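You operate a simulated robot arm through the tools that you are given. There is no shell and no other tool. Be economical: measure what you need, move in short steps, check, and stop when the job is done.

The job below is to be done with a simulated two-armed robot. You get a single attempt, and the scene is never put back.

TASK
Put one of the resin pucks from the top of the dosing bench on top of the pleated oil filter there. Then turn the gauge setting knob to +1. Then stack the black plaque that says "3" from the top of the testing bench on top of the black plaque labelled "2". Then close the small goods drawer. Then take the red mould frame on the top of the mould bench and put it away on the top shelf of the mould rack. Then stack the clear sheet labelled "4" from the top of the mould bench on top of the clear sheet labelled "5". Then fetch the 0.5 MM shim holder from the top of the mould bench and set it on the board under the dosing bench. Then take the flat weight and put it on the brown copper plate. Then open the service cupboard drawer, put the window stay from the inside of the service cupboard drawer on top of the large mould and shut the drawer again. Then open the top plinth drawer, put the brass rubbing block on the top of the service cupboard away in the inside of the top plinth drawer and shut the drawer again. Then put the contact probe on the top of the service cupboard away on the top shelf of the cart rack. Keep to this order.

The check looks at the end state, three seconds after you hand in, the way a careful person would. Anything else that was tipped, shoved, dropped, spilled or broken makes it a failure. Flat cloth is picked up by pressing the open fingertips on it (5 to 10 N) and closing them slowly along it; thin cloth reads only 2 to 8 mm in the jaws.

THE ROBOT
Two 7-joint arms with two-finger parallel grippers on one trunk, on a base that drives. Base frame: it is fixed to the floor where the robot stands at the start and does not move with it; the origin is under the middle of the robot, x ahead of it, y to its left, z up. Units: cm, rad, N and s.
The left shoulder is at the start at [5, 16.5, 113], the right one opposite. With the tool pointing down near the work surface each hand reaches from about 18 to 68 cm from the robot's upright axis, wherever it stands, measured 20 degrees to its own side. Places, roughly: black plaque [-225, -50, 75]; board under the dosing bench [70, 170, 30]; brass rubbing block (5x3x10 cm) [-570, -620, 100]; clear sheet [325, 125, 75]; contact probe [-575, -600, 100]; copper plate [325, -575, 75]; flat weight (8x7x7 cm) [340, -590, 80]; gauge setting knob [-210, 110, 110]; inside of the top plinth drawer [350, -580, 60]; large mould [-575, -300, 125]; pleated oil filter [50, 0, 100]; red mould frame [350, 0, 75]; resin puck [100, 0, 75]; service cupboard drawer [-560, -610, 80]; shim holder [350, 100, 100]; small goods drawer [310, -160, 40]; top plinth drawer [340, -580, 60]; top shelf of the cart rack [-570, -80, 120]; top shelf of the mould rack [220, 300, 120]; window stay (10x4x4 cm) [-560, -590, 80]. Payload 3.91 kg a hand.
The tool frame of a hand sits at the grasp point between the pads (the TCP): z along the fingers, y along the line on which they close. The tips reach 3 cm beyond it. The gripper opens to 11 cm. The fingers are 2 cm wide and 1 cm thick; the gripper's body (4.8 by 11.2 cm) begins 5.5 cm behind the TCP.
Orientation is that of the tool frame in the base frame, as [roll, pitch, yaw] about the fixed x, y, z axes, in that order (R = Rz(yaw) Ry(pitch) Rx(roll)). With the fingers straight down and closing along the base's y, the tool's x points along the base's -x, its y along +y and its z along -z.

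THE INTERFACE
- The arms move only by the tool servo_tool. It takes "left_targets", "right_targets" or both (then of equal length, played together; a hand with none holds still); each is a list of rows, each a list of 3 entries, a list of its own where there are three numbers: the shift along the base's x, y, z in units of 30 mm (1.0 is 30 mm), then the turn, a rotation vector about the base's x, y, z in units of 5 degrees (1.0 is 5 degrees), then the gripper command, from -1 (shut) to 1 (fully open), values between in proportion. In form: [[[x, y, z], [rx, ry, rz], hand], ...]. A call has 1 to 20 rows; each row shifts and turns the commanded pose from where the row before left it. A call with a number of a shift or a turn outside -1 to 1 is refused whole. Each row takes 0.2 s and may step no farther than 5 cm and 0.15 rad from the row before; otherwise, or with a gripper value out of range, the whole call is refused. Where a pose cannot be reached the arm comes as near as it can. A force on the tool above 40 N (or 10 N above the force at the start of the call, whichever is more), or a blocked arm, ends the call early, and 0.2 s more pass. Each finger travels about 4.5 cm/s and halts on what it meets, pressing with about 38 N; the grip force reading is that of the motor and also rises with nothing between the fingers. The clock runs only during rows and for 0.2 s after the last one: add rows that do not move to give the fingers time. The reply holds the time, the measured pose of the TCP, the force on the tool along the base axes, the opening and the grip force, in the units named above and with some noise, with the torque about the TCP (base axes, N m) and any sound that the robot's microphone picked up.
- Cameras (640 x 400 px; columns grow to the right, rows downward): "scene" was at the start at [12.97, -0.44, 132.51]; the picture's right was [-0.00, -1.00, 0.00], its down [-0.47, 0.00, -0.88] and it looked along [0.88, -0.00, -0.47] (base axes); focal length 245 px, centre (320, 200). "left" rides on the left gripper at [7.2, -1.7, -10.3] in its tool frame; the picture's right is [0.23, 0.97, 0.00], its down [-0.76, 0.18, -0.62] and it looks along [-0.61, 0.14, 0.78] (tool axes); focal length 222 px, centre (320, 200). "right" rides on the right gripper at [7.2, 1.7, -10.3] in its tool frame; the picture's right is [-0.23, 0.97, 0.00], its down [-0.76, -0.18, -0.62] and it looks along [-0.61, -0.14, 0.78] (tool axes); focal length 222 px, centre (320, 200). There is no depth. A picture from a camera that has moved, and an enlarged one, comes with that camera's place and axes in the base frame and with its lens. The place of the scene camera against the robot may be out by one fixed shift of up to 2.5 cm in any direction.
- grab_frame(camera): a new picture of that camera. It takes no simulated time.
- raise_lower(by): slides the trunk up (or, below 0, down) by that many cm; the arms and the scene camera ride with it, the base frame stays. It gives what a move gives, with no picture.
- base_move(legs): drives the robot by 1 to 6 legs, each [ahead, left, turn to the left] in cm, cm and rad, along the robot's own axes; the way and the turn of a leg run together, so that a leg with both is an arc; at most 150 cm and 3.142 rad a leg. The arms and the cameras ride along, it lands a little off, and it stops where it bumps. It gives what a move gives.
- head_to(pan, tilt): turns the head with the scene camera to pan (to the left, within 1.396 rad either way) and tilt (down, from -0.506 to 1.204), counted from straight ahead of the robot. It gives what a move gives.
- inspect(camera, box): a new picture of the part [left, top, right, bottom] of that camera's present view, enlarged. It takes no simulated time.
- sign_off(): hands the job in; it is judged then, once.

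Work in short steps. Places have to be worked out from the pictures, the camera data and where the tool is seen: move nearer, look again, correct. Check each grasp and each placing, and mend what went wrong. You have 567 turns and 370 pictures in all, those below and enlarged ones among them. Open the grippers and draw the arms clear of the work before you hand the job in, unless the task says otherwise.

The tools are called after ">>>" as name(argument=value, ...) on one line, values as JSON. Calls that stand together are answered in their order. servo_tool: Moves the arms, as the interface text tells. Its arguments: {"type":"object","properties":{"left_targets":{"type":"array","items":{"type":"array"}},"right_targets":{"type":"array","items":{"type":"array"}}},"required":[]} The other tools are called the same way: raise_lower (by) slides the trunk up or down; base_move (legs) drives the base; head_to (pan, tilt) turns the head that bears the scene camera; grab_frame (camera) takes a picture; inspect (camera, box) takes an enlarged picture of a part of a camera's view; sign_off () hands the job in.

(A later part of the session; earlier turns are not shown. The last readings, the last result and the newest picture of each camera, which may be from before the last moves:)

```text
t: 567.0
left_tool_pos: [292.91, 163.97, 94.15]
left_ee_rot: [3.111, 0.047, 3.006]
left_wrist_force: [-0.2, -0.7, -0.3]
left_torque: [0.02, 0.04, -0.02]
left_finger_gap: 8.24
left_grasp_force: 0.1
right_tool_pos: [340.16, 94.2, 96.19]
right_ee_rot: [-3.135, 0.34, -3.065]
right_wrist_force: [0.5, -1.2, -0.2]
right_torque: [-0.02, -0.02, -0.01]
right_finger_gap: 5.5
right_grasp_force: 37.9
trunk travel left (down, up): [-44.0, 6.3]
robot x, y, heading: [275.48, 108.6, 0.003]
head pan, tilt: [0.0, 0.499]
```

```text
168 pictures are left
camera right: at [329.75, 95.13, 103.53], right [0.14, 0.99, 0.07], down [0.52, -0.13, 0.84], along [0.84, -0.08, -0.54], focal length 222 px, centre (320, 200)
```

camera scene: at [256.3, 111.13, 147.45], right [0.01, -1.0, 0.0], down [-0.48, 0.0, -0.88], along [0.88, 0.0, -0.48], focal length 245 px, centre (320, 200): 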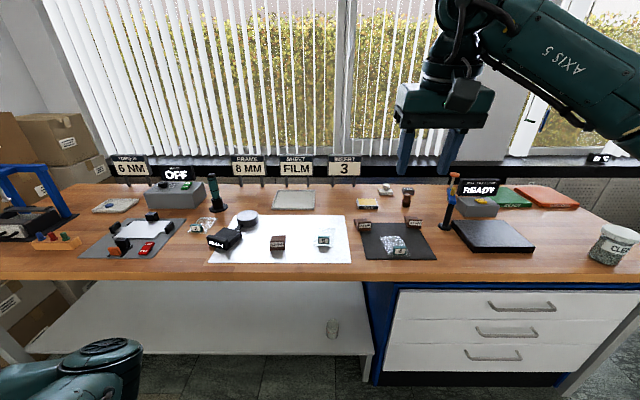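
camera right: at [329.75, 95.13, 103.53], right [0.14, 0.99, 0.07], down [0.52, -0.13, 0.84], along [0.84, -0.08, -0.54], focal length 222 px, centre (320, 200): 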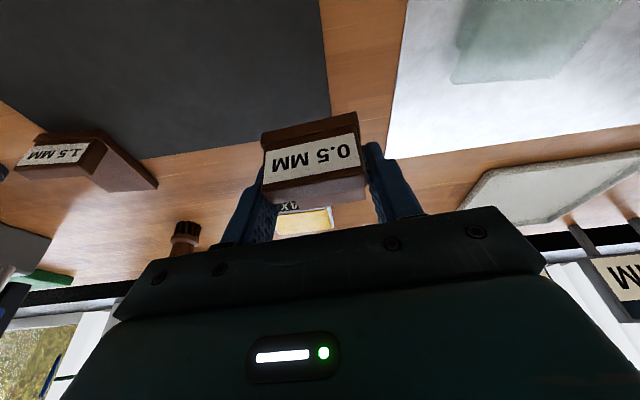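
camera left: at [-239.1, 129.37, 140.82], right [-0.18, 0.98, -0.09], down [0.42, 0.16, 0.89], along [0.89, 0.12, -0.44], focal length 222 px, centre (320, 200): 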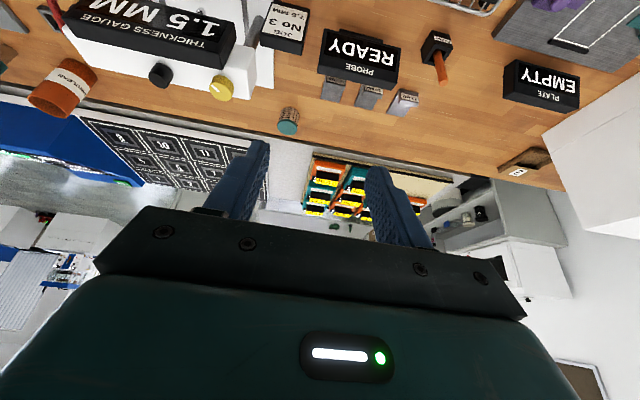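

The holder is gripped (5.5 cm). I'm lifting it, backing off and turning around to see the dosing bench's lower board from this side.

>>> servo_tool(right_targets=[[[0, 0, 0.9], [0, 0, 0], -0.3], [[-0.2, 0, 0.9], [0, 0, 0], -0.3], [[-0.4, 0, 0.9], [0, 0, 0], -0.3], [[-0.6, 0, 0.9], [0, 0, 0], -0.3], [[-0.8, 0, 0.9], [0, 0, -0.5], -0.3], [[-0.8, 0, 0.6], [0, 0, -0.4], -0.3], [[-0.8, 0, 0], [0, 0, 0], -0.3]])

>>> base_move(legs=[[-65, 0, 0], [0, 0, 3.14]])

>>> head_to(pan=0.0, tilt=0.55)

>>> grab_frame(camera="scene")

```text
t: 568.5
left_tool_pos: [292.97, 163.92, 94.24]
left_ee_rot: [3.113, 0.046, 3.005]
left_wrist_force: [0.9, -0.3, -0.1]
left_torque: [0.01, 0.01, -0.02]
left_finger_gap: 8.24
left_grasp_force: 0.1
right_tool_pos: [329.35, 94.14, 111.52]
right_ee_rot: [-3.134, 0.338, 3.138]
right_wrist_force: [-0.2, -0.1, -0.3]
right_torque: [-0.03, 0.01, 0.01]
right_finger_gap: 5.49
right_grasp_force: 38.3
trunk travel left (down, up): [-44.0, 6.3]
robot x, y, heading: [275.89, 108.94, 0.006]
head pan, tilt: [0.0, 0.499]
```

```text
t: 579.4
left_tool_pos: [189.7, 54.27, 94.05]
left_ee_rot: [3.112, 0.046, -0.201]
left_wrist_force: [0.1, 0.1, 0.2]
left_torque: [0.0, -0.02, 0.02]
left_finger_gap: 8.23
left_grasp_force: 0.0
right_tool_pos: [157.73, 126.35, 111.62]
right_ee_rot: [-3.133, 0.34, -0.066]
right_wrist_force: [0.1, 0.1, -0.3]
right_torque: [-0.01, -0.02, -0.01]
right_finger_gap: 5.48
right_grasp_force: 38.3
trunk travel left (down, up): [-44.0, 6.3]
robot x, y, heading: [210.64, 108.73, 3.083]
head pan, tilt: [0.0, 0.499]
```

```text
t: 580.0
left_tool_pos: [189.68, 54.27, 94.12]
left_ee_rot: [3.112, 0.047, -0.202]
left_wrist_force: [1.0, -0.2, 0.3]
left_torque: [0.0, 0.02, -0.02]
left_finger_gap: 8.28
left_grasp_force: 0.1
right_tool_pos: [157.86, 126.35, 111.54]
right_ee_rot: [-3.134, 0.339, -0.069]
right_wrist_force: [0.8, -0.1, -0.2]
right_torque: [0.01, -0.01, 0.01]
right_finger_gap: 5.48
right_grasp_force: 37.9
trunk travel left (down, up): [-44.0, 6.3]
robot x, y, heading: [210.01, 108.46, 3.082]
head pan, tilt: [0.0, 0.55]
```

```text
167 pictures are left
camera scene: at [199.63, 108.6, 140.99], right [0.06, 1.0, 0.0], down [0.52, -0.03, -0.85], along [-0.85, 0.05, -0.52], focal length 245 px, centre (320, 200)
```

scene: 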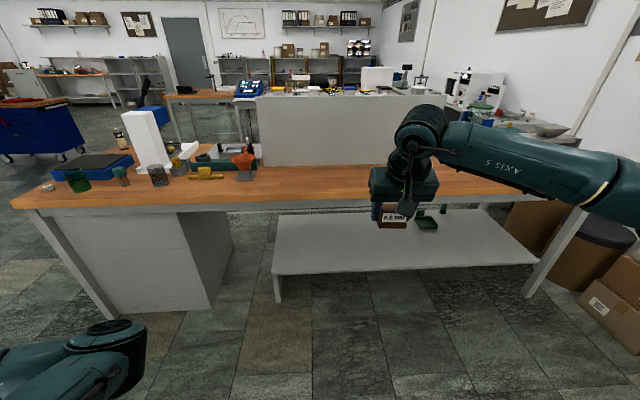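

The board under the dosing bench spans about x 37–98, y 87–245 at z ≈ 27, under the bench edge at x ≈ 111. I'm straightening the heading, lowering the trunk fully and lowering the hand in free space.

>>> base_move(legs=[[0, 0, 0.058], [0, -9, 0]])

>>> raise_lower(by=-43)

>>> servo_tool(right_targets=[[[0.3, 0, -0.9], [0, 0, 0], -0.3], [[0.3, 0, -0.9], [0, 0, 0], -0.3], [[0.3, 0, -0.9], [0, 0, 0], -0.3], [[0, 0, -0.9], [0, 0, 0], -0.3], [[0, 0, -0.9], [0, 0, 0], -0.3], [[0, 0, -0.9], [0, 0, 0], -0.3], [[0, 0, -0.9], [0, 0, 0], -0.3], [[0, 0, -0.9], [0, 0, 0], -0.3], [[0, 0, -0.9], [0, 0, 0], -0.3]])

>>> grab_frame(camera="scene")

```text
t: 581.9
left_tool_pos: [192.85, 62.14, 94.13]
left_ee_rot: [3.11, 0.046, -0.143]
left_wrist_force: [-1.0, 0.0, 0.0]
left_torque: [0.0, -0.01, -0.01]
left_finger_gap: 8.24
left_grasp_force: 0.1
right_tool_pos: [156.96, 132.14, 111.38]
right_ee_rot: [-3.134, 0.339, -0.009]
right_wrist_force: [0.5, -0.4, -0.3]
right_torque: [0.0, -0.01, -0.03]
right_finger_gap: 5.49
right_grasp_force: 37.9
trunk travel left (down, up): [-44.0, 6.3]
robot x, y, heading: [210.43, 117.46, 3.142]
head pan, tilt: [0.0, 0.55]
```

```text
refused: -43 is not a number from -40 to 40
```

```text
t: 583.9
left_tool_pos: [192.97, 62.11, 94.07]
left_ee_rot: [3.111, 0.047, -0.143]
left_wrist_force: [-0.4, -0.5, 0.4]
left_torque: [-0.02, 0.03, 0.03]
left_finger_gap: 8.22
left_grasp_force: 0.1
right_tool_pos: [159.61, 132.21, 87.13]
right_ee_rot: [-3.134, 0.34, -0.008]
right_wrist_force: [0.4, -0.1, -0.4]
right_torque: [0.03, 0.0, -0.02]
right_finger_gap: 5.46
right_grasp_force: 37.6
trunk travel left (down, up): [-44.0, 6.3]
robot x, y, heading: [210.25, 117.24, 3.139]
head pan, tilt: [0.0, 0.55]
```

```text
166 pictures are left
camera scene: at [199.61, 116.78, 140.99], right [0.0, 1.0, 0.0], down [0.52, 0.0, -0.85], along [-0.85, 0.0, -0.52], focal length 245 px, centre (320, 200)
```

scene: 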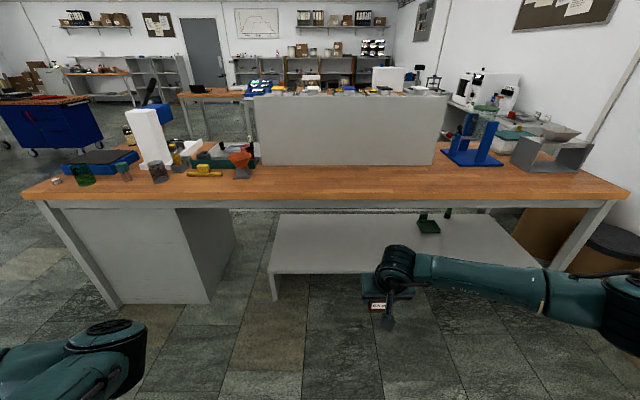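

I'm lowering the trunk 39 cm and driving in 48 cm, then looking.

>>> raise_lower(by=-39)

>>> base_move(legs=[[48, 0, 0]])

>>> grab_frame(camera="scene")

>>> grab_frame(camera="right")

```text
t: 587.6
left_tool_pos: [192.85, 62.01, 55.2]
left_ee_rot: [3.111, 0.048, -0.143]
left_wrist_force: [-0.4, -0.6, 0.1]
left_torque: [0.0, -0.02, 0.02]
left_finger_gap: 8.26
left_grasp_force: 0.0
right_tool_pos: [159.68, 132.17, 48.23]
right_ee_rot: [-3.135, 0.338, -0.009]
right_wrist_force: [-0.1, -0.6, -1.1]
right_torque: [-0.01, 0.02, -0.02]
right_finger_gap: 5.47
right_grasp_force: 38.0
trunk travel left (down, up): [-5.0, 45.3]
robot x, y, heading: [210.74, 117.21, 3.139]
head pan, tilt: [0.0, 0.55]
```

```text
t: 590.5
left_tool_pos: [145.03, 62.08, 55.27]
left_ee_rot: [3.113, 0.048, -0.142]
left_wrist_force: [0.3, -1.0, -0.1]
left_torque: [0.0, 0.01, -0.01]
left_finger_gap: 8.27
left_grasp_force: 0.0
right_tool_pos: [111.53, 131.99, 48.19]
right_ee_rot: [-3.133, 0.34, -0.007]
right_wrist_force: [0.0, -0.4, -0.5]
right_torque: [-0.01, 0.0, 0.02]
right_finger_gap: 5.48
right_grasp_force: 37.7
trunk travel left (down, up): [-5.0, 45.3]
robot x, y, heading: [162.41, 117.11, -3.141]
head pan, tilt: [0.0, 0.55]
```

```text
165 pictures are left
camera scene: at [151.52, 116.76, 101.99], right [0.0, 1.0, 0.0], down [0.52, 0.0, -0.85], along [-0.85, 0.0, -0.52], focal length 245 px, centre (320, 200)
```

scene: 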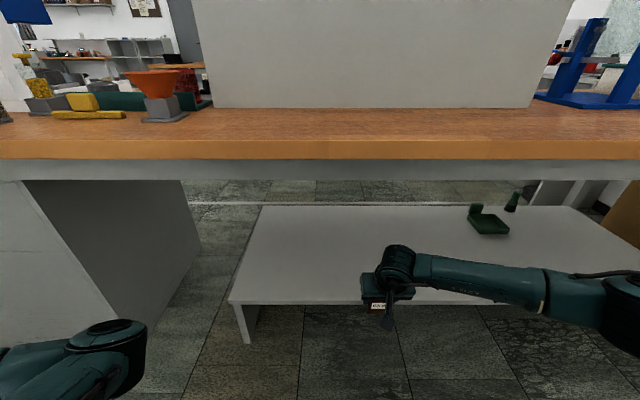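

```text
164 pictures are left
camera right: at [121.63, 130.21, 55.52], right [-0.22, -0.97, 0.07], down [-0.51, 0.18, 0.84], along [-0.83, 0.15, -0.54], focal length 222 px, centre (320, 200)
```

right: 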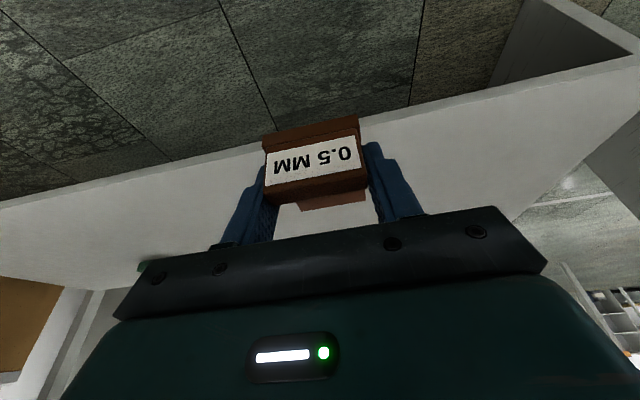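

The board's front edge is at x ≈ 100 (z ≈ 28) and the bench apron bottom at z ≈ 77. I'm lowering the hand to z 38, driving in 17 cm and checking.

>>> servo_tool(right_targets=[[[0, 0, -0.8], [0, 0, 0], -0.3], [[0, 0, -0.8], [0, 0, 0], -0.3], [[0, 0, -0.8], [0, 0, 0], -0.3], [[0, 0, -0.8], [0, 0, 0], -0.3]])

>>> base_move(legs=[[17, 0, 0]])

>>> grab_frame(camera="right")

>>> grab_frame(camera="scene")

```text
t: 591.5
left_tool_pos: [144.96, 62.03, 55.19]
left_ee_rot: [3.112, 0.049, -0.143]
left_wrist_force: [-0.1, 0.2, -0.8]
left_torque: [0.01, 0.02, 0.06]
left_finger_gap: 8.26
left_grasp_force: 0.0
right_tool_pos: [111.47, 132.05, 38.51]
right_ee_rot: [-3.133, 0.34, -0.006]
right_wrist_force: [0.7, -0.5, -0.4]
right_torque: [-0.01, 0.01, 0.01]
right_finger_gap: 5.47
right_grasp_force: 38.4
trunk travel left (down, up): [-5.0, 45.3]
robot x, y, heading: [162.75, 117.39, -3.14]
head pan, tilt: [0.0, 0.55]
```

```text
t: 593.0
left_tool_pos: [128.24, 62.06, 55.18]
left_ee_rot: [3.112, 0.047, -0.14]
left_wrist_force: [-0.8, -0.3, -0.3]
left_torque: [0.03, 0.0, 0.0]
left_finger_gap: 8.22
left_grasp_force: 0.3
right_tool_pos: [94.68, 132.14, 38.58]
right_ee_rot: [-3.136, 0.338, -0.007]
right_wrist_force: [-0.7, -0.9, -0.5]
right_torque: [-0.02, 0.01, 0.0]
right_finger_gap: 5.48
right_grasp_force: 37.9
trunk travel left (down, up): [-5.0, 45.3]
robot x, y, heading: [145.55, 117.11, -3.143]
head pan, tilt: [0.0, 0.55]
```

```text
163 pictures are left
camera right: at [104.88, 130.23, 45.92], right [-0.22, -0.97, 0.07], down [-0.51, 0.18, 0.84], along [-0.83, 0.15, -0.54], focal length 222 px, centre (320, 200)
```

right: 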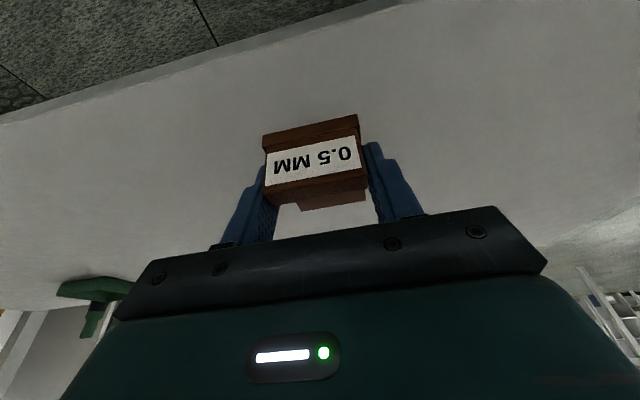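

```text
162 pictures are left
camera scene: at [134.75, 116.76, 101.99], right [0.0, 1.0, 0.0], down [0.52, 0.0, -0.85], along [-0.85, 0.0, -0.52], focal length 245 px, centre (320, 200)
```

scene: 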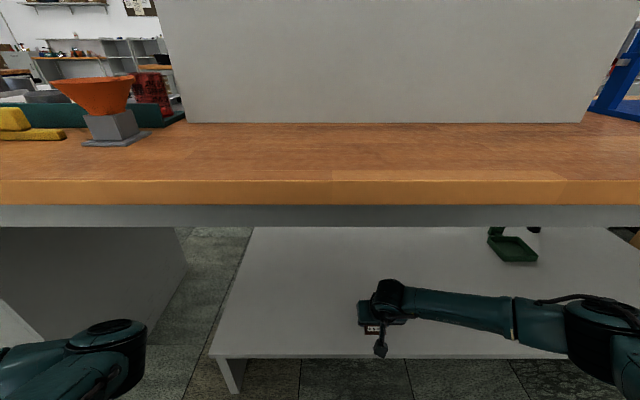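

The holder is over the board. I'm moving 4 cm further in and lowering gently.

>>> servo_tool(right_targets=[[[-0.6, 0, 0], [0, 0, 0], -0.3], [[-0.6, 0, -0.3], [0, 0, 0], -0.3], [[0, 0, -0.7], [0, 0, 0], -0.3], [[0, 0, -0.4], [0, 0, 0], -0.3], [[0, 0, -0.2], [0, 0, 0], -0.3], [[0, 0, -0.15], [0, 0, 0], -0.3], [[0, 0, -0.15], [0, 0, 0], -0.3], [[0, 0, -0.1], [0, 0, 0], -0.3], [[0, 0, -0.1], [0, 0, 0], -0.3]])

>>> grab_frame(camera="right")

```text
t: 594.9
left_tool_pos: [128.04, 62.09, 55.18]
left_ee_rot: [3.11, 0.049, -0.144]
left_wrist_force: [0.5, -0.1, -0.5]
left_torque: [0.0, 0.03, 0.02]
left_finger_gap: 8.27
left_grasp_force: 0.1
right_tool_pos: [90.68, 131.83, 33.23]
right_ee_rot: [-3.141, 0.349, -0.011]
right_wrist_force: [2.8, 1.0, 15.5]
right_torque: [-0.1, -0.14, -0.04]
right_finger_gap: 5.47
right_grasp_force: 38.4
trunk travel left (down, up): [-5.0, 45.3]
robot x, y, heading: [145.68, 116.91, 3.144]
head pan, tilt: [0.0, 0.55]
stopped in row 9 (right hand): the force on the tool passed its limit at 68 N (the readings are from after the stop); the commanded pose is now the measured one
```

```text
161 pictures are left
camera right: at [100.93, 130.1, 40.34], right [-0.22, -0.97, 0.08], down [-0.5, 0.18, 0.85], along [-0.84, 0.15, -0.53], focal length 222 px, centre (320, 200)
```

right: 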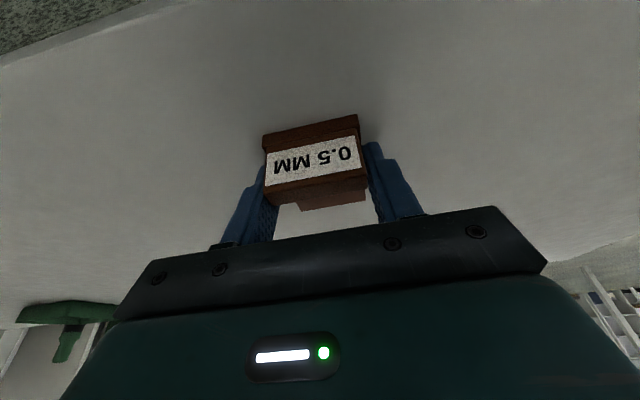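

The board is touched (z ≈ 30). I'm easing off, opening, and withdrawing upward and back.

>>> servo_tool(right_targets=[[[0, 0, 0.05], [0, 0, 0], -0.3], [[0, 0, 0], [0, 0, 0], 0.1], [[0, 0, 0], [0, 0, 0], 0.4], [[0, 0, 0], [0, 0, 0], 0.6], [[0, 0, 0.4], [0, 0, 0], 0.6], [[0, 0, 0.8], [0, 0, 0], 0.6], [[0.2, 0, 0.8], [0, 0, 0], 0.6], [[0.7, 0, 0.3], [0, 0, 0], 0.6], [[0.7, 0, 0], [0, 0, 0], 0.6]])

>>> grab_frame(camera="right")

```text
t: 596.9
left_tool_pos: [128.12, 62.09, 55.06]
left_ee_rot: [3.112, 0.047, -0.142]
left_wrist_force: [-1.1, 0.3, -0.4]
left_torque: [0.01, -0.01, 0.01]
left_finger_gap: 8.24
left_grasp_force: 0.1
right_tool_pos: [95.78, 131.94, 40.01]
right_ee_rot: [-3.137, 0.345, -0.011]
right_wrist_force: [0.4, 0.1, 0.0]
right_torque: [-0.02, 0.02, -0.01]
right_finger_gap: 8.79
right_grasp_force: 0.0
trunk travel left (down, up): [-5.0, 45.3]
robot x, y, heading: [145.67, 117.15, 3.138]
head pan, tilt: [0.0, 0.55]
```

```text
160 pictures are left
camera right: at [105.97, 130.16, 47.19], right [-0.22, -0.97, 0.07], down [-0.5, 0.18, 0.84], along [-0.83, 0.15, -0.53], focal length 222 px, centre (320, 200)
```

right: 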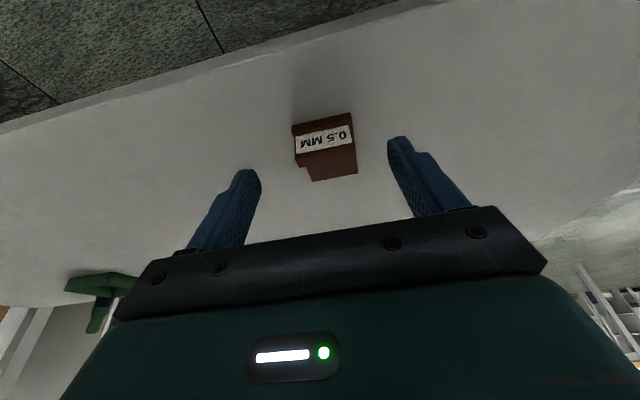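

The holder stands on the board. Next is the flat weight near [340, -590]. I'm backing out, raising the trunk, turning to face -y and driving down the room.

>>> base_move(legs=[[-60, 0, 0], [0, 0, 1.571], [150, 0, 0], [150, 0, 0]])

>>> raise_lower(by=38)

>>> head_to(pan=0.2, tilt=0.3)

>>> grab_frame(camera="scene")

```text
t: 618.1
left_tool_pos: [258.87, -200.77, 55.22]
left_ee_rot: [3.112, 0.046, 1.423]
left_wrist_force: [-0.1, -0.5, 0.2]
left_torque: [0.02, 0.01, -0.02]
left_finger_gap: 8.25
left_grasp_force: 0.0
right_tool_pos: [188.78, -232.8, 39.85]
right_ee_rot: [-3.139, 0.345, 1.556]
right_wrist_force: [-0.7, -0.4, 0.3]
right_torque: [0.0, -0.01, -0.01]
right_finger_gap: 8.8
right_grasp_force: 0.2
trunk travel left (down, up): [-5.0, 45.3]
robot x, y, heading: [203.76, -182.72, -1.573]
head pan, tilt: [0.0, 0.55]
```

```text
t: 621.8
left_tool_pos: [258.73, -200.72, 93.15]
left_ee_rot: [3.112, 0.048, 1.424]
left_wrist_force: [-0.1, 0.6, -0.3]
left_torque: [0.04, 0.0, 0.0]
left_finger_gap: 8.23
left_grasp_force: 0.0
right_tool_pos: [188.7, -232.82, 77.94]
right_ee_rot: [-3.138, 0.345, 1.557]
right_wrist_force: [-0.4, 0.3, -0.4]
right_torque: [0.03, -0.01, 0.05]
right_finger_gap: 8.8
right_grasp_force: 0.0
trunk travel left (down, up): [-43.0, 7.3]
robot x, y, heading: [203.47, -182.78, -1.57]
head pan, tilt: [0.0, 0.55]
```

```text
t: 622.6
left_tool_pos: [258.8, -200.75, 93.11]
left_ee_rot: [3.11, 0.047, 1.423]
left_wrist_force: [-0.2, 0.6, 0.5]
left_torque: [0.0, -0.02, -0.02]
left_finger_gap: 8.23
left_grasp_force: 0.0
right_tool_pos: [188.69, -232.89, 78.01]
right_ee_rot: [-3.138, 0.344, 1.558]
right_wrist_force: [0.8, -0.7, 0.2]
right_torque: [0.04, 0.0, 0.02]
right_finger_gap: 8.8
right_grasp_force: 0.0
trunk travel left (down, up): [-43.0, 7.3]
robot x, y, heading: [203.68, -182.74, -1.577]
head pan, tilt: [0.201, 0.3]
```

```text
159 pictures are left
camera scene: at [206.45, -195.35, 142.28], right [-0.98, -0.19, 0.0], down [-0.06, 0.29, -0.96], along [0.19, -0.94, -0.3], focal length 245 px, centre (320, 200)
```

scene: 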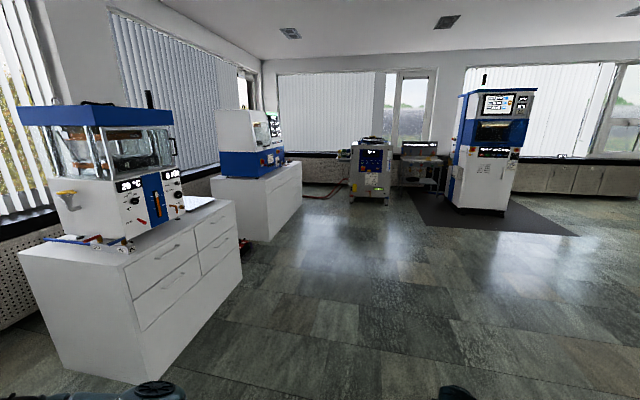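

Two machine plinths stand along the left (+x) wall; the second is around y -500 to -600. I'm driving on to y ≈ -450 and looking again.

>>> base_move(legs=[[150, 0, 0], [110, 0, 0]])

>>> head_to(pan=0.7, tilt=0.4)

>>> grab_frame(camera="scene")

```text
t: 635.2
left_tool_pos: [260.34, -458.65, 93.14]
left_ee_rot: [3.112, 0.046, 1.442]
left_wrist_force: [0.2, 0.0, -0.3]
left_torque: [0.01, -0.01, 0.02]
left_finger_gap: 8.23
left_grasp_force: 0.1
right_tool_pos: [190.79, -491.99, 78.07]
right_ee_rot: [-3.138, 0.344, 1.575]
right_wrist_force: [-0.3, 0.0, -0.5]
right_torque: [0.0, -0.01, 0.0]
right_finger_gap: 8.82
right_grasp_force: 0.0
trunk travel left (down, up): [-43.0, 7.3]
robot x, y, heading: [205.0, -441.43, -1.557]
head pan, tilt: [0.201, 0.3]
```

```text
t: 636.1
left_tool_pos: [260.34, -458.54, 93.07]
left_ee_rot: [3.111, 0.047, 1.442]
left_wrist_force: [-0.3, -0.7, -1.1]
left_torque: [0.02, 0.01, 0.02]
left_finger_gap: 8.25
left_grasp_force: 0.1
right_tool_pos: [190.79, -491.95, 77.92]
right_ee_rot: [-3.138, 0.346, 1.573]
right_wrist_force: [-1.4, -0.8, 0.0]
right_torque: [-0.01, 0.03, -0.04]
right_finger_gap: 8.81
right_grasp_force: 0.0
trunk travel left (down, up): [-43.0, 7.3]
robot x, y, heading: [204.99, -441.91, -1.559]
head pan, tilt: [0.7, 0.4]
```

```text
158 pictures are left
camera scene: at [211.92, -452.11, 141.36], right [-0.76, -0.65, 0.0], down [-0.25, 0.29, -0.92], along [0.6, -0.7, -0.39], focal length 245 px, centre (320, 200)
```

scene: 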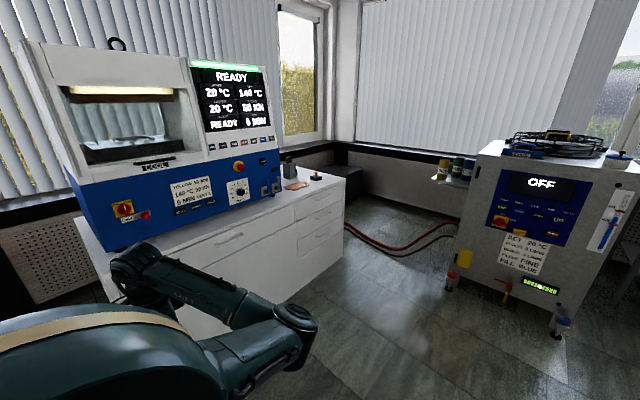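

The press plinth: small items stand at its right end. I'm zooming in.

>>> inspect(camera="scene", box=[230, 140, 370, 280])

```text
2.86 times, centred on (300, 210) of scene
camera zoom: at [211.92, -452.11, 141.36], right [-0.76, -0.65, 0.0], down [-0.25, 0.29, -0.92], along [0.6, -0.7, -0.39], focal length 700 px, centre (377, 171)
```

zoom: 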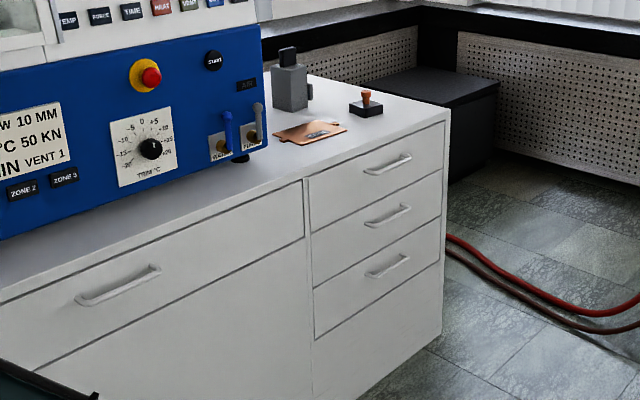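

The plinth front is at x ≈ 322, its right end at y ≈ -612, its top at z ≈ 77; the copper plate is near [339, -574] and the weight behind it. I'm approaching with the hand raised.

>>> base_move(legs=[[58, 0, 0], [0, 0, 1.56], [45, -63, 0]])

>>> servo_tool(right_targets=[[[-0.2, 0, 1], [0, 1, 0], 1], [[-0.2, 0, 1], [0, 1, 0], 1], [[-0.2, 0, 1], [0, 0, 0], 1], [[0, 0, 1], [0, 0, 0], 1], [[0, 0, 1], [0, 0, 0], 1], [[0, 0, 1], [0, 0, 0], 1], [[0, 0, 1], [0, 0, 0], 1], [[0, 0, 1], [0, 0, 0], 1], [[0, 0, 1], [0, 0, 0], 1]])

>>> head_to(pan=-0.1, tilt=0.5)

>>> grab_frame(camera="scene")

```text
t: 648.8
left_tool_pos: [268.3, -508.4, 93.14]
left_ee_rot: [3.111, 0.048, 2.992]
left_wrist_force: [-0.8, 0.2, 0.3]
left_torque: [0.03, 0.01, 0.02]
left_finger_gap: 8.28
left_grasp_force: 0.1
right_tool_pos: [299.98, -578.52, 77.94]
right_ee_rot: [-3.137, 0.345, 3.125]
right_wrist_force: [0.0, 0.5, 0.3]
right_torque: [0.02, 0.01, -0.01]
right_finger_gap: 8.81
right_grasp_force: 0.0
trunk travel left (down, up): [-43.0, 7.3]
robot x, y, heading: [250.08, -563.9, -0.003]
head pan, tilt: [0.7, 0.4]
```

```text
t: 650.8
left_tool_pos: [268.16, -508.41, 93.22]
left_ee_rot: [3.11, 0.047, 2.991]
left_wrist_force: [0.1, 0.0, 0.5]
left_torque: [-0.02, 0.02, 0.0]
left_finger_gap: 8.26
left_grasp_force: 0.0
right_tool_pos: [298.26, -578.67, 105.11]
right_ee_rot: [-3.134, 0.169, 3.123]
right_wrist_force: [0.1, 0.1, -0.2]
right_torque: [-0.01, -0.04, 0.02]
right_finger_gap: 10.98
right_grasp_force: 0.0
trunk travel left (down, up): [-43.0, 7.3]
robot x, y, heading: [250.32, -563.03, -0.008]
head pan, tilt: [0.7, 0.4]
```

```text
t: 651.9
left_tool_pos: [268.26, -508.44, 93.3]
left_ee_rot: [3.111, 0.046, 2.989]
left_wrist_force: [-0.2, -0.2, -0.7]
left_torque: [0.02, -0.01, 0.01]
left_finger_gap: 8.26
left_grasp_force: 0.0
right_tool_pos: [298.18, -578.74, 104.97]
right_ee_rot: [-3.134, 0.171, 3.124]
right_wrist_force: [-0.4, 0.7, 0.2]
right_torque: [0.0, -0.01, -0.03]
right_finger_gap: 10.99
right_grasp_force: 0.1
trunk travel left (down, up): [-43.0, 7.3]
robot x, y, heading: [250.29, -563.52, -0.01]
head pan, tilt: [-0.099, 0.499]
```

```text
156 pictures are left
camera scene: at [263.05, -564.86, 140.45], right [-0.11, -0.99, 0.0], down [-0.48, 0.05, -0.88], along [0.87, -0.09, -0.48], focal length 245 px, centre (320, 200)
```

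scene: 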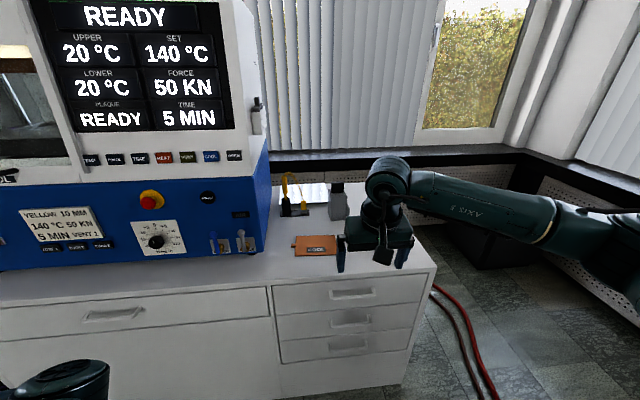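

I'm looking closer with both cameras.

>>> inspect(camera="scene", box=[250, 160, 420, 280])

>>> grab_frame(camera="right")

```text
3.33 times, centred on (335, 220) of scene
camera zoom: at [263.05, -564.86, 140.45], right [-0.11, -0.99, 0.0], down [-0.48, 0.05, -0.88], along [0.87, -0.09, -0.48], focal length 816 px, centre (270, 133)
```

zoom: 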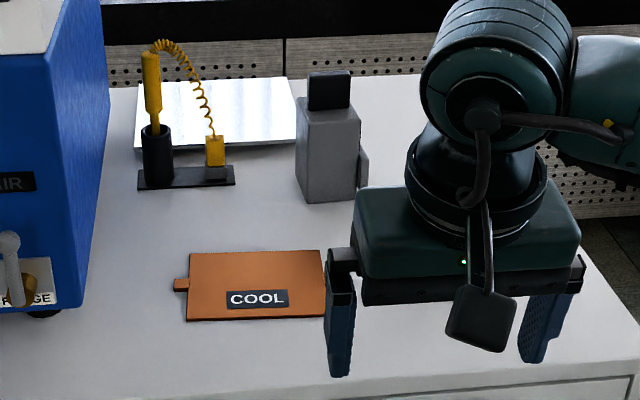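

```text
154 pictures are left
camera right: at [289.34, -576.74, 113.88], right [0.24, 0.97, 0.03], down [0.64, -0.18, 0.74], along [0.73, -0.16, -0.67], focal length 222 px, centre (320, 200)
```

right: 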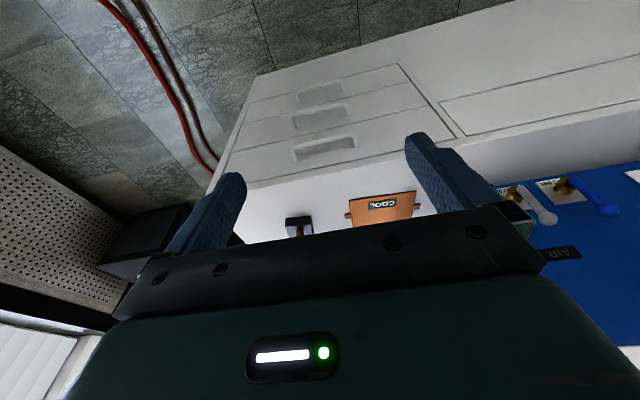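

The gray block may not be the "flat weight"; the small black block with an orange knob near [338, -595] fits 8×7×7 better. I'm zooming on it.

>>> inspect(camera="right", box=[230, 160, 430, 260])

>>> servo_tool(right_targets=[[[-0.6, -0.9, 0.5], [0, 0, 0], 1], [[-0.6, -0.9, 0.5], [0, 0, 0], 1], [[-0.5, -0.9, 0], [0, 0, 0], 1], [[0, -0.9, 0], [0, 0, 0], 1], [[0, -0.9, 0], [0, 0, 0], 1]])

>>> inspect(camera="scene", box=[280, 160, 440, 280])

```text
3.20 times, centred on (330, 210) of right
camera zoom: at [289.34, -576.74, 113.88], right [0.24, 0.97, 0.03], down [0.64, -0.18, 0.74], along [0.73, -0.16, -0.67], focal length 711 px, centre (288, 168)
```

zoom: 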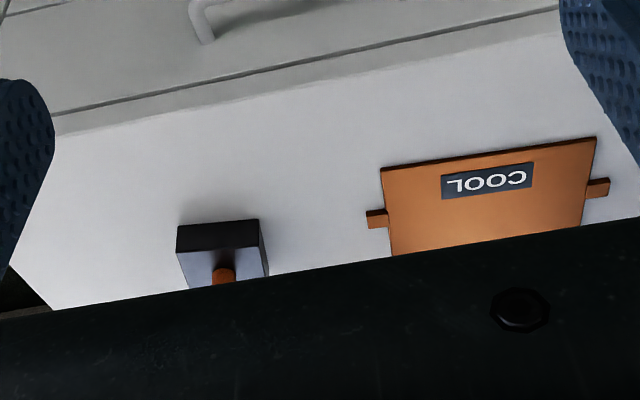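

```text
t: 653.1
left_tool_pos: [268.29, -508.5, 93.18]
left_ee_rot: [3.109, 0.047, 2.99]
left_wrist_force: [0.3, 0.1, 0.2]
left_torque: [0.0, -0.03, 0.03]
left_finger_gap: 8.24
left_grasp_force: 0.0
right_tool_pos: [293.08, -592.09, 107.92]
right_ee_rot: [-3.135, 0.167, 3.124]
right_wrist_force: [-0.7, 0.8, -0.4]
right_torque: [0.0, 0.0, -0.03]
right_finger_gap: 11.0
right_grasp_force: 0.0
trunk travel left (down, up): [-43.0, 7.3]
robot x, y, heading: [250.08, -563.44, -0.011]
head pan, tilt: [-0.099, 0.499]
```

```text
3.33 times, centred on (360, 220) of scene
camera zoom: at [263.02, -564.92, 140.45], right [-0.11, -0.99, 0.0], down [-0.48, 0.05, -0.88], along [0.87, -0.09, -0.48], focal length 816 px, centre (187, 133)
```

zoom: 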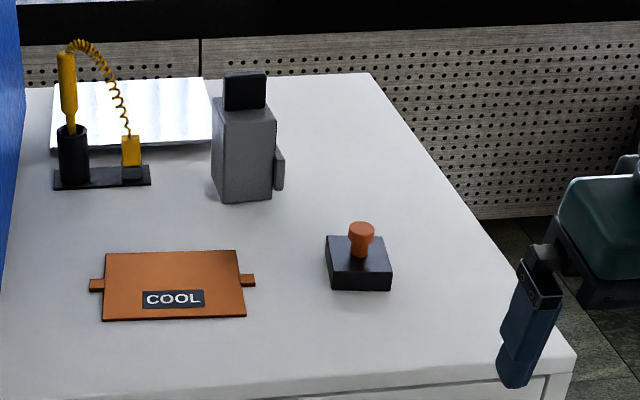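

The flat weight is the black base with the orange knob at about [337.3, -592.8]. I'm driving in 36 cm and moving the open hand above it.

>>> base_move(legs=[[36, 0, 0.01]])

>>> servo_tool(right_targets=[[[0.6, 0, -0.5], [0, 0, 0], 1], [[0.6, 0, -0.5], [0, 0, 0], 1], [[0.5, 0, -0.5], [0, 0, 0], 1], [[0.5, 0, -0.5], [0, 0, 0], 1]])

>>> grab_frame(camera="right")

```text
t: 655.4
left_tool_pos: [303.65, -508.55, 93.12]
left_ee_rot: [3.112, 0.048, 2.995]
left_wrist_force: [-0.3, -0.1, 0.8]
left_torque: [0.01, 0.01, -0.03]
left_finger_gap: 8.26
left_grasp_force: 0.0
right_tool_pos: [329.07, -592.04, 107.92]
right_ee_rot: [-3.137, 0.169, 3.13]
right_wrist_force: [-0.7, -0.2, -0.7]
right_torque: [-0.01, 0.01, 0.0]
right_finger_gap: 11.02
right_grasp_force: 0.1
trunk travel left (down, up): [-43.0, 7.3]
robot x, y, heading: [286.02, -563.76, -0.004]
head pan, tilt: [-0.099, 0.499]
```

```text
t: 656.4
left_tool_pos: [303.76, -508.65, 93.21]
left_ee_rot: [3.112, 0.047, 2.997]
left_wrist_force: [0.1, -0.5, -0.5]
left_torque: [0.0, 0.0, 0.01]
left_finger_gap: 8.25
left_grasp_force: 0.0
right_tool_pos: [335.57, -591.97, 101.81]
right_ee_rot: [-3.134, 0.169, 3.13]
right_wrist_force: [0.0, 1.0, 0.4]
right_torque: [0.0, 0.03, -0.02]
right_finger_gap: 11.0
right_grasp_force: 0.1
trunk travel left (down, up): [-43.0, 7.3]
robot x, y, heading: [285.93, -563.64, 0.001]
head pan, tilt: [-0.099, 0.499]
```

```text
151 pictures are left
camera right: at [326.68, -590.17, 110.79], right [0.24, 0.97, 0.03], down [0.64, -0.18, 0.74], along [0.73, -0.16, -0.67], focal length 222 px, centre (320, 200)
```

right: 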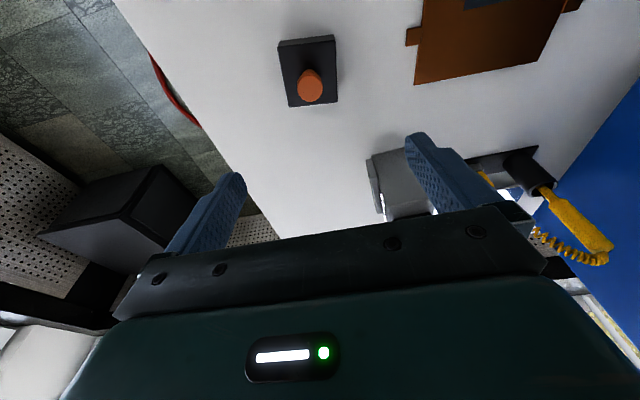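

The weight's centre is at [336.4, -593]. I'm lowering over its base.

>>> servo_tool(right_targets=[[[0.1, -0.33, -0.8], [0, 0, 0], 1], [[0, 0, -0.9], [0, 0, 0], 1], [[0, 0, -0.9], [0, 0, 0], 1], [[0, 0, -0.9], [0, 0, 0], 1], [[0, 0, -0.9], [0, 0, 0], 1], [[0, 0, -0.9], [0, 0, 0], 1], [[0, 0, -0.7], [0, 0, 0], 1], [[0, 0, -0.4], [0, 0, 0], 1]])

>>> grab_frame(camera="right")

```text
t: 658.2
left_tool_pos: [303.73, -508.46, 93.09]
left_ee_rot: [3.112, 0.047, 2.999]
left_wrist_force: [0.3, -0.6, -0.2]
left_torque: [0.01, -0.01, -0.02]
left_finger_gap: 8.27
left_grasp_force: 0.1
right_tool_pos: [335.89, -592.96, 82.65]
right_ee_rot: [-3.137, 0.168, 3.131]
right_wrist_force: [-0.5, 0.7, -0.3]
right_torque: [0.03, 0.0, 0.01]
right_finger_gap: 10.99
right_grasp_force: 0.0
trunk travel left (down, up): [-43.0, 7.3]
robot x, y, heading: [285.9, -563.66, -0.007]
head pan, tilt: [-0.099, 0.499]
```

```text
150 pictures are left
camera right: at [326.96, -591.12, 91.53], right [0.24, 0.97, 0.03], down [0.64, -0.18, 0.74], along [0.73, -0.15, -0.67], focal length 222 px, centre (320, 200)
```

right: 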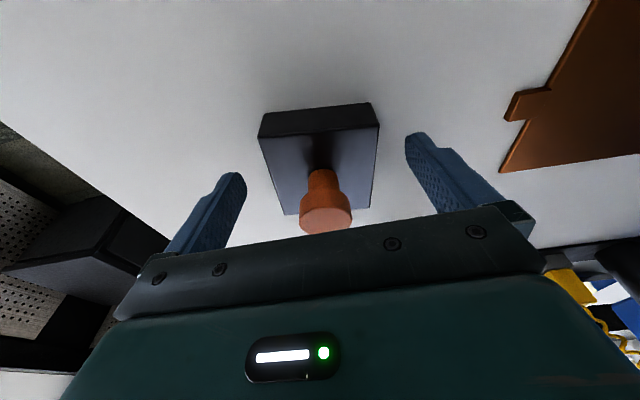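

The base lies between the fingers. I'm lowering 1.2 cm and gripping.

>>> servo_tool(right_targets=[[[0, 0, -0.4], [0, 0, 0], 1], [[0, 0, 0], [0, 0, 0], 0.5], [[0, 0, 0], [0, 0, 0], 0.1], [[0, 0, 0], [0, 0, 0], 0.1], [[0, 0, 0], [0, 0, 0], 0.1]])

>>> servo_tool(right_targets=[[[0, 0, 0.3], [0, 0, 0], 0.1], [[0, 0, 0.6], [0, 0, 0], 0.1], [[0, 0, 0.6], [0, 0, 0], 0.1], [[0, 0, 0.6], [0, 0, 0], 0.1], [[0, 0, 0], [0, 0, 0], 0.1]])

>>> grab_frame(camera="right")

```text
t: 659.4
left_tool_pos: [303.69, -508.52, 93.3]
left_ee_rot: [3.112, 0.047, 2.996]
left_wrist_force: [-0.1, 0.4, -0.5]
left_torque: [-0.01, -0.02, 0.0]
left_finger_gap: 8.25
left_grasp_force: 0.1
right_tool_pos: [335.93, -593.05, 81.43]
right_ee_rot: [-3.137, 0.169, 3.129]
right_wrist_force: [-1.9, -1.3, 2.0]
right_torque: [0.42, 0.25, -0.03]
right_finger_gap: 6.9
right_grasp_force: 37.9
trunk travel left (down, up): [-43.0, 7.3]
robot x, y, heading: [285.61, -563.51, -0.004]
head pan, tilt: [-0.099, 0.499]
```

```text
t: 660.6
left_tool_pos: [303.69, -508.57, 93.21]
left_ee_rot: [3.111, 0.046, 2.997]
left_wrist_force: [0.0, -0.3, 1.3]
left_torque: [-0.02, -0.01, -0.01]
left_finger_gap: 8.24
left_grasp_force: 0.1
right_tool_pos: [335.97, -593.01, 87.64]
right_ee_rot: [-3.136, 0.168, 3.128]
right_wrist_force: [0.4, 0.3, -11.7]
right_torque: [-0.02, 0.06, -0.04]
right_finger_gap: 6.8
right_grasp_force: 37.8
trunk travel left (down, up): [-43.0, 7.3]
robot x, y, heading: [285.57, -563.79, -0.009]
head pan, tilt: [-0.099, 0.499]
```

```text
149 pictures are left
camera right: at [327.03, -591.18, 96.6], right [0.24, 0.97, 0.03], down [0.64, -0.18, 0.74], along [0.73, -0.15, -0.67], focal length 222 px, centre (320, 200)
```

right: 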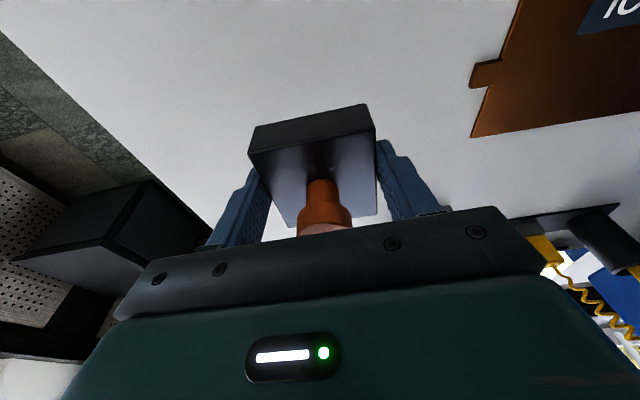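

Held (about 1.2 kg). I'm carrying it over the copper plate's centre at [337.3, -571] and lowering.

>>> servo_tool(right_targets=[[[0, 0.3, 0.6], [0, 0, 0], 0.1], [[0.1, 0.9, 0.3], [0, 0, 0], 0.1], [[0.1, 0.9, 0], [0, 0, 0], 0.1], [[0.1, 0.9, 0], [0, 0, 0], 0.1], [[0, 0.9, 0], [0, 0, 0], 0.1], [[0, 0.9, 0], [0, 0, 0], 0.1], [[0, 0.9, 0], [0, 0, 0], 0.1], [[0, 0.9, 0], [0, 0, 0], 0.1], [[0, 0.73, 0], [0, 0, 0], 0.1], [[0, 0, -0.6], [0, 0, 0], 0.1]])

>>> inspect(camera="scene", box=[240, 220, 440, 345])

```text
t: 662.8
left_tool_pos: [303.77, -508.67, 93.17]
left_ee_rot: [3.112, 0.045, 2.997]
left_wrist_force: [0.0, 0.7, -0.6]
left_torque: [0.03, 0.01, 0.03]
left_finger_gap: 8.27
left_grasp_force: 0.1
right_tool_pos: [336.84, -571.09, 88.62]
right_ee_rot: [-3.137, 0.167, 3.129]
right_wrist_force: [0.3, -0.4, -9.8]
right_torque: [0.01, 0.12, -0.02]
right_finger_gap: 6.79
right_grasp_force: 37.7
trunk travel left (down, up): [-43.0, 7.3]
robot x, y, heading: [285.96, -563.6, -0.005]
head pan, tilt: [-0.099, 0.499]
```

```text
3.20 times, centred on (340, 282) of scene
camera zoom: at [298.93, -565.07, 140.43], right [-0.1, -0.99, 0.0], down [-0.48, 0.05, -0.88], along [0.87, -0.09, -0.48], focal length 784 px, centre (256, -64)
```

zoom: 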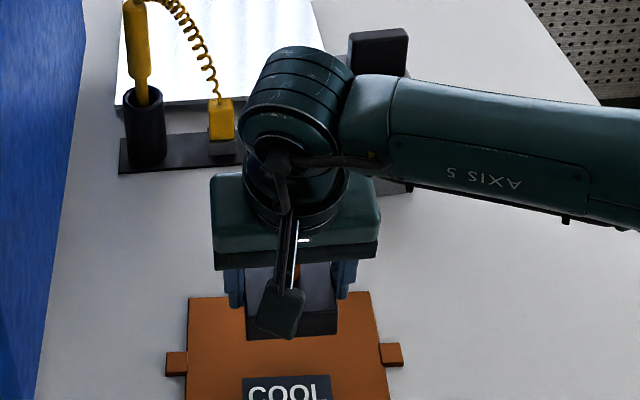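

Centred over the plate. I'm lowering to contact.

>>> servo_tool(right_targets=[[[0, 0, -0.7], [0, 0, 0], 0.1], [[0, 0, -0.7], [0, 0, 0], 0.1], [[0, 0, -0.4], [0, 0, 0], 0.1], [[0, 0, -0.15], [0, 0, 0], 0.1], [[0, 0, -0.1], [0, 0, 0], 0.1], [[0, 0, -0.08], [0, 0, 0], 0.1]])

```text
t: 664.2
left_tool_pos: [303.71, -508.54, 93.22]
left_ee_rot: [3.112, 0.046, 2.996]
left_wrist_force: [1.1, 0.8, 0.7]
left_torque: [0.0, 0.0, -0.01]
left_finger_gap: 8.25
left_grasp_force: 0.0
right_tool_pos: [336.93, -571.03, 82.14]
right_ee_rot: [-3.134, 0.168, 3.13]
right_wrist_force: [-0.5, 0.3, -10.1]
right_torque: [-0.01, 0.1, -0.02]
right_finger_gap: 6.81
right_grasp_force: 38.2
trunk travel left (down, up): [-43.0, 7.3]
robot x, y, heading: [285.86, -563.58, -0.003]
head pan, tilt: [-0.099, 0.499]
```

>>> servo_tool(right_targets=[[[0, 0, -0.08], [0, 0, 0], 0.1], [[0, 0, -0.08], [0, 0, 0], 0.1], [[0, 0, -0.05], [0, 0, 0], 0.1], [[0, 0, 0], [0, 0, 0], 0.1]])

```text
t: 665.2
left_tool_pos: [303.62, -508.57, 93.25]
left_ee_rot: [3.112, 0.049, 2.996]
left_wrist_force: [0.0, -0.3, -0.5]
left_torque: [0.01, 0.01, -0.01]
left_finger_gap: 8.25
left_grasp_force: 0.0
right_tool_pos: [336.98, -571.02, 82.0]
right_ee_rot: [-3.138, 0.173, 3.13]
right_wrist_force: [-0.9, -1.4, 14.3]
right_torque: [0.29, 0.83, -0.12]
right_finger_gap: 6.8
right_grasp_force: 38.2
trunk travel left (down, up): [-43.0, 7.3]
robot x, y, heading: [285.69, -563.62, -0.008]
head pan, tilt: [-0.099, 0.499]
```

Contact with the plate. I'm opening and rising.

>>> servo_tool(right_targets=[[[0, 0, 0.06], [0, 0, 0], 0.4], [[0, 0, 0], [0, 0, 0], 0.7], [[0, 0, 0], [0, 0, 0], 1], [[0, 0, 0], [0, 0, 0], 1], [[0, 0, 0.5], [0, 0, 0], 1], [[0, 0, 0.9], [0, 0, 0], 1], [[0, 0, 0.9], [0, 0, 0], 1], [[0, 0, 0.9], [0, 0, 0], 1], [[-0.5, 0, 0.9], [0, 0, 0], 1], [[-0.9, 0, 0.5], [0, 0, 0], 1], [[-0.9, -0.5, 0], [0, 0, 0], 1]])

>>> grab_frame(camera="scene")

```text
t: 667.6
left_tool_pos: [303.5, -508.6, 93.17]
left_ee_rot: [3.11, 0.048, 2.995]
left_wrist_force: [0.2, 0.1, -0.2]
left_torque: [-0.03, 0.0, 0.01]
left_finger_gap: 8.24
left_grasp_force: 0.0
right_tool_pos: [329.77, -572.59, 95.75]
right_ee_rot: [-3.136, 0.168, 3.129]
right_wrist_force: [0.2, -0.8, 0.4]
right_torque: [-0.04, -0.01, 0.05]
right_finger_gap: 11.03
right_grasp_force: 0.1
trunk travel left (down, up): [-43.0, 7.3]
robot x, y, heading: [285.89, -563.63, -0.005]
head pan, tilt: [-0.099, 0.499]
```

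```text
147 pictures are left
camera scene: at [298.77, -565.07, 140.45], right [-0.1, -0.99, 0.0], down [-0.48, 0.05, -0.88], along [0.87, -0.09, -0.48], focal length 245 px, centre (320, 200)
```

scene: 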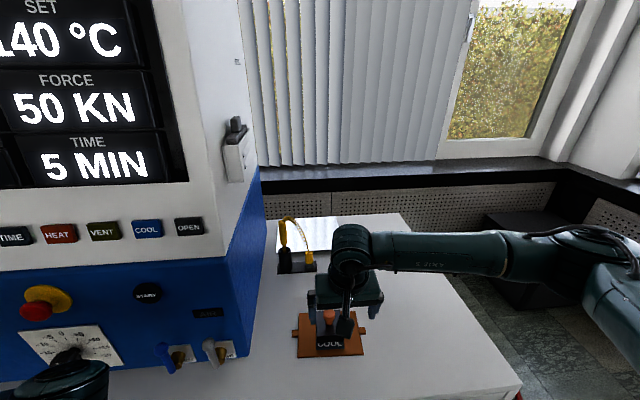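

The weight stands on the copper plate. I'm backing straight away from the plinth and turning west to survey the way to the service cupboard.

>>> base_move(legs=[[-70, 0, 0], [0, 50, 0], [0, 0, 3.1]])

>>> head_to(pan=0.0, tilt=0.25)

>>> grab_frame(camera="scene")

```text
t: 683.2
left_tool_pos: [195.0, -567.29, 93.07]
left_ee_rot: [3.113, 0.047, -0.199]
left_wrist_force: [0.0, 0.4, 0.3]
left_torque: [0.02, 0.03, 0.01]
left_finger_gap: 8.26
left_grasp_force: 0.1
right_tool_pos: [172.32, -502.02, 95.69]
right_ee_rot: [-3.137, 0.169, -0.069]
right_wrist_force: [-1.0, 0.2, -0.3]
right_torque: [0.01, 0.01, 0.02]
right_finger_gap: 11.01
right_grasp_force: 0.0
trunk travel left (down, up): [-43.0, 7.3]
robot x, y, heading: [216.08, -513.93, 3.084]
head pan, tilt: [-0.099, 0.499]
```

```text
t: 684.0
left_tool_pos: [194.93, -567.35, 93.26]
left_ee_rot: [3.111, 0.047, -0.201]
left_wrist_force: [0.2, 0.3, -0.8]
left_torque: [0.02, -0.01, 0.02]
left_finger_gap: 8.23
left_grasp_force: 0.0
right_tool_pos: [172.31, -501.98, 95.73]
right_ee_rot: [-3.136, 0.171, -0.067]
right_wrist_force: [0.0, -0.7, -0.9]
right_torque: [0.02, 0.0, 0.01]
right_finger_gap: 11.0
right_grasp_force: 0.1
trunk travel left (down, up): [-43.0, 7.3]
robot x, y, heading: [215.88, -513.33, 3.081]
head pan, tilt: [0.0, 0.25]
```

```text
146 pictures are left
camera scene: at [204.44, -513.04, 142.75], right [0.06, 1.0, 0.0], down [0.25, -0.01, -0.97], along [-0.97, 0.06, -0.25], focal length 245 px, centre (320, 200)
```

scene: 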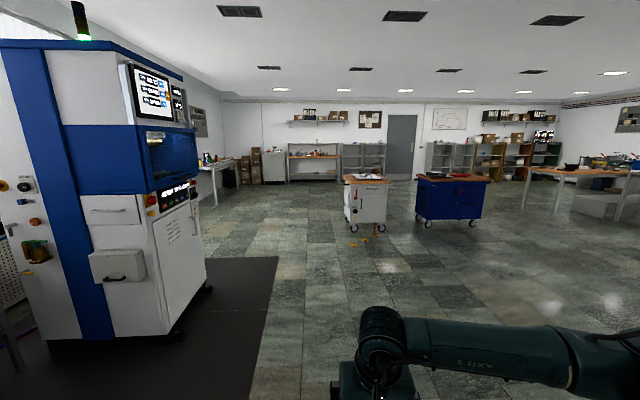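

The service cupboard is the white cabinet at about [-556, -607]. A lane at y ≈ -505 between the tall machine and the carts is free, so I'm driving west along it.

>>> base_move(legs=[[0, 0, 0.06], [150, -10, 0], [150, 0, 0], [150, 0, 0], [140, 0, 0]])

>>> head_to(pan=0.3, tilt=0.35)

>>> grab_frame(camera="scene")

```text
refused: leg 2 is longer than a leg can be; nothing moved
```

```text
t: 684.8
left_tool_pos: [195.0, -567.3, 93.16]
left_ee_rot: [3.112, 0.047, -0.201]
left_wrist_force: [0.5, -0.5, 0.6]
left_torque: [0.0, -0.01, -0.02]
left_finger_gap: 8.25
left_grasp_force: 0.1
right_tool_pos: [172.33, -501.89, 95.74]
right_ee_rot: [-3.138, 0.169, -0.068]
right_wrist_force: [-0.5, 0.1, -0.3]
right_torque: [0.04, 0.0, -0.02]
right_finger_gap: 11.01
right_grasp_force: 0.1
trunk travel left (down, up): [-43.0, 7.3]
robot x, y, heading: [215.98, -513.63, 3.083]
head pan, tilt: [0.3, 0.351]
```

```text
145 pictures are left
camera scene: at [204.72, -515.81, 141.82], right [-0.24, 0.97, 0.0], down [0.33, 0.08, -0.94], along [-0.91, -0.22, -0.34], focal length 245 px, centre (320, 200)
```

scene: 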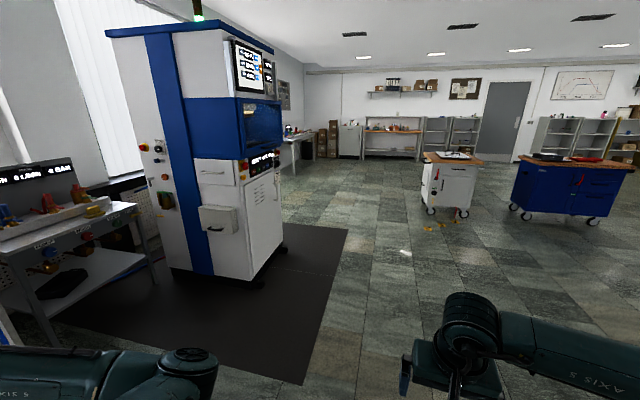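

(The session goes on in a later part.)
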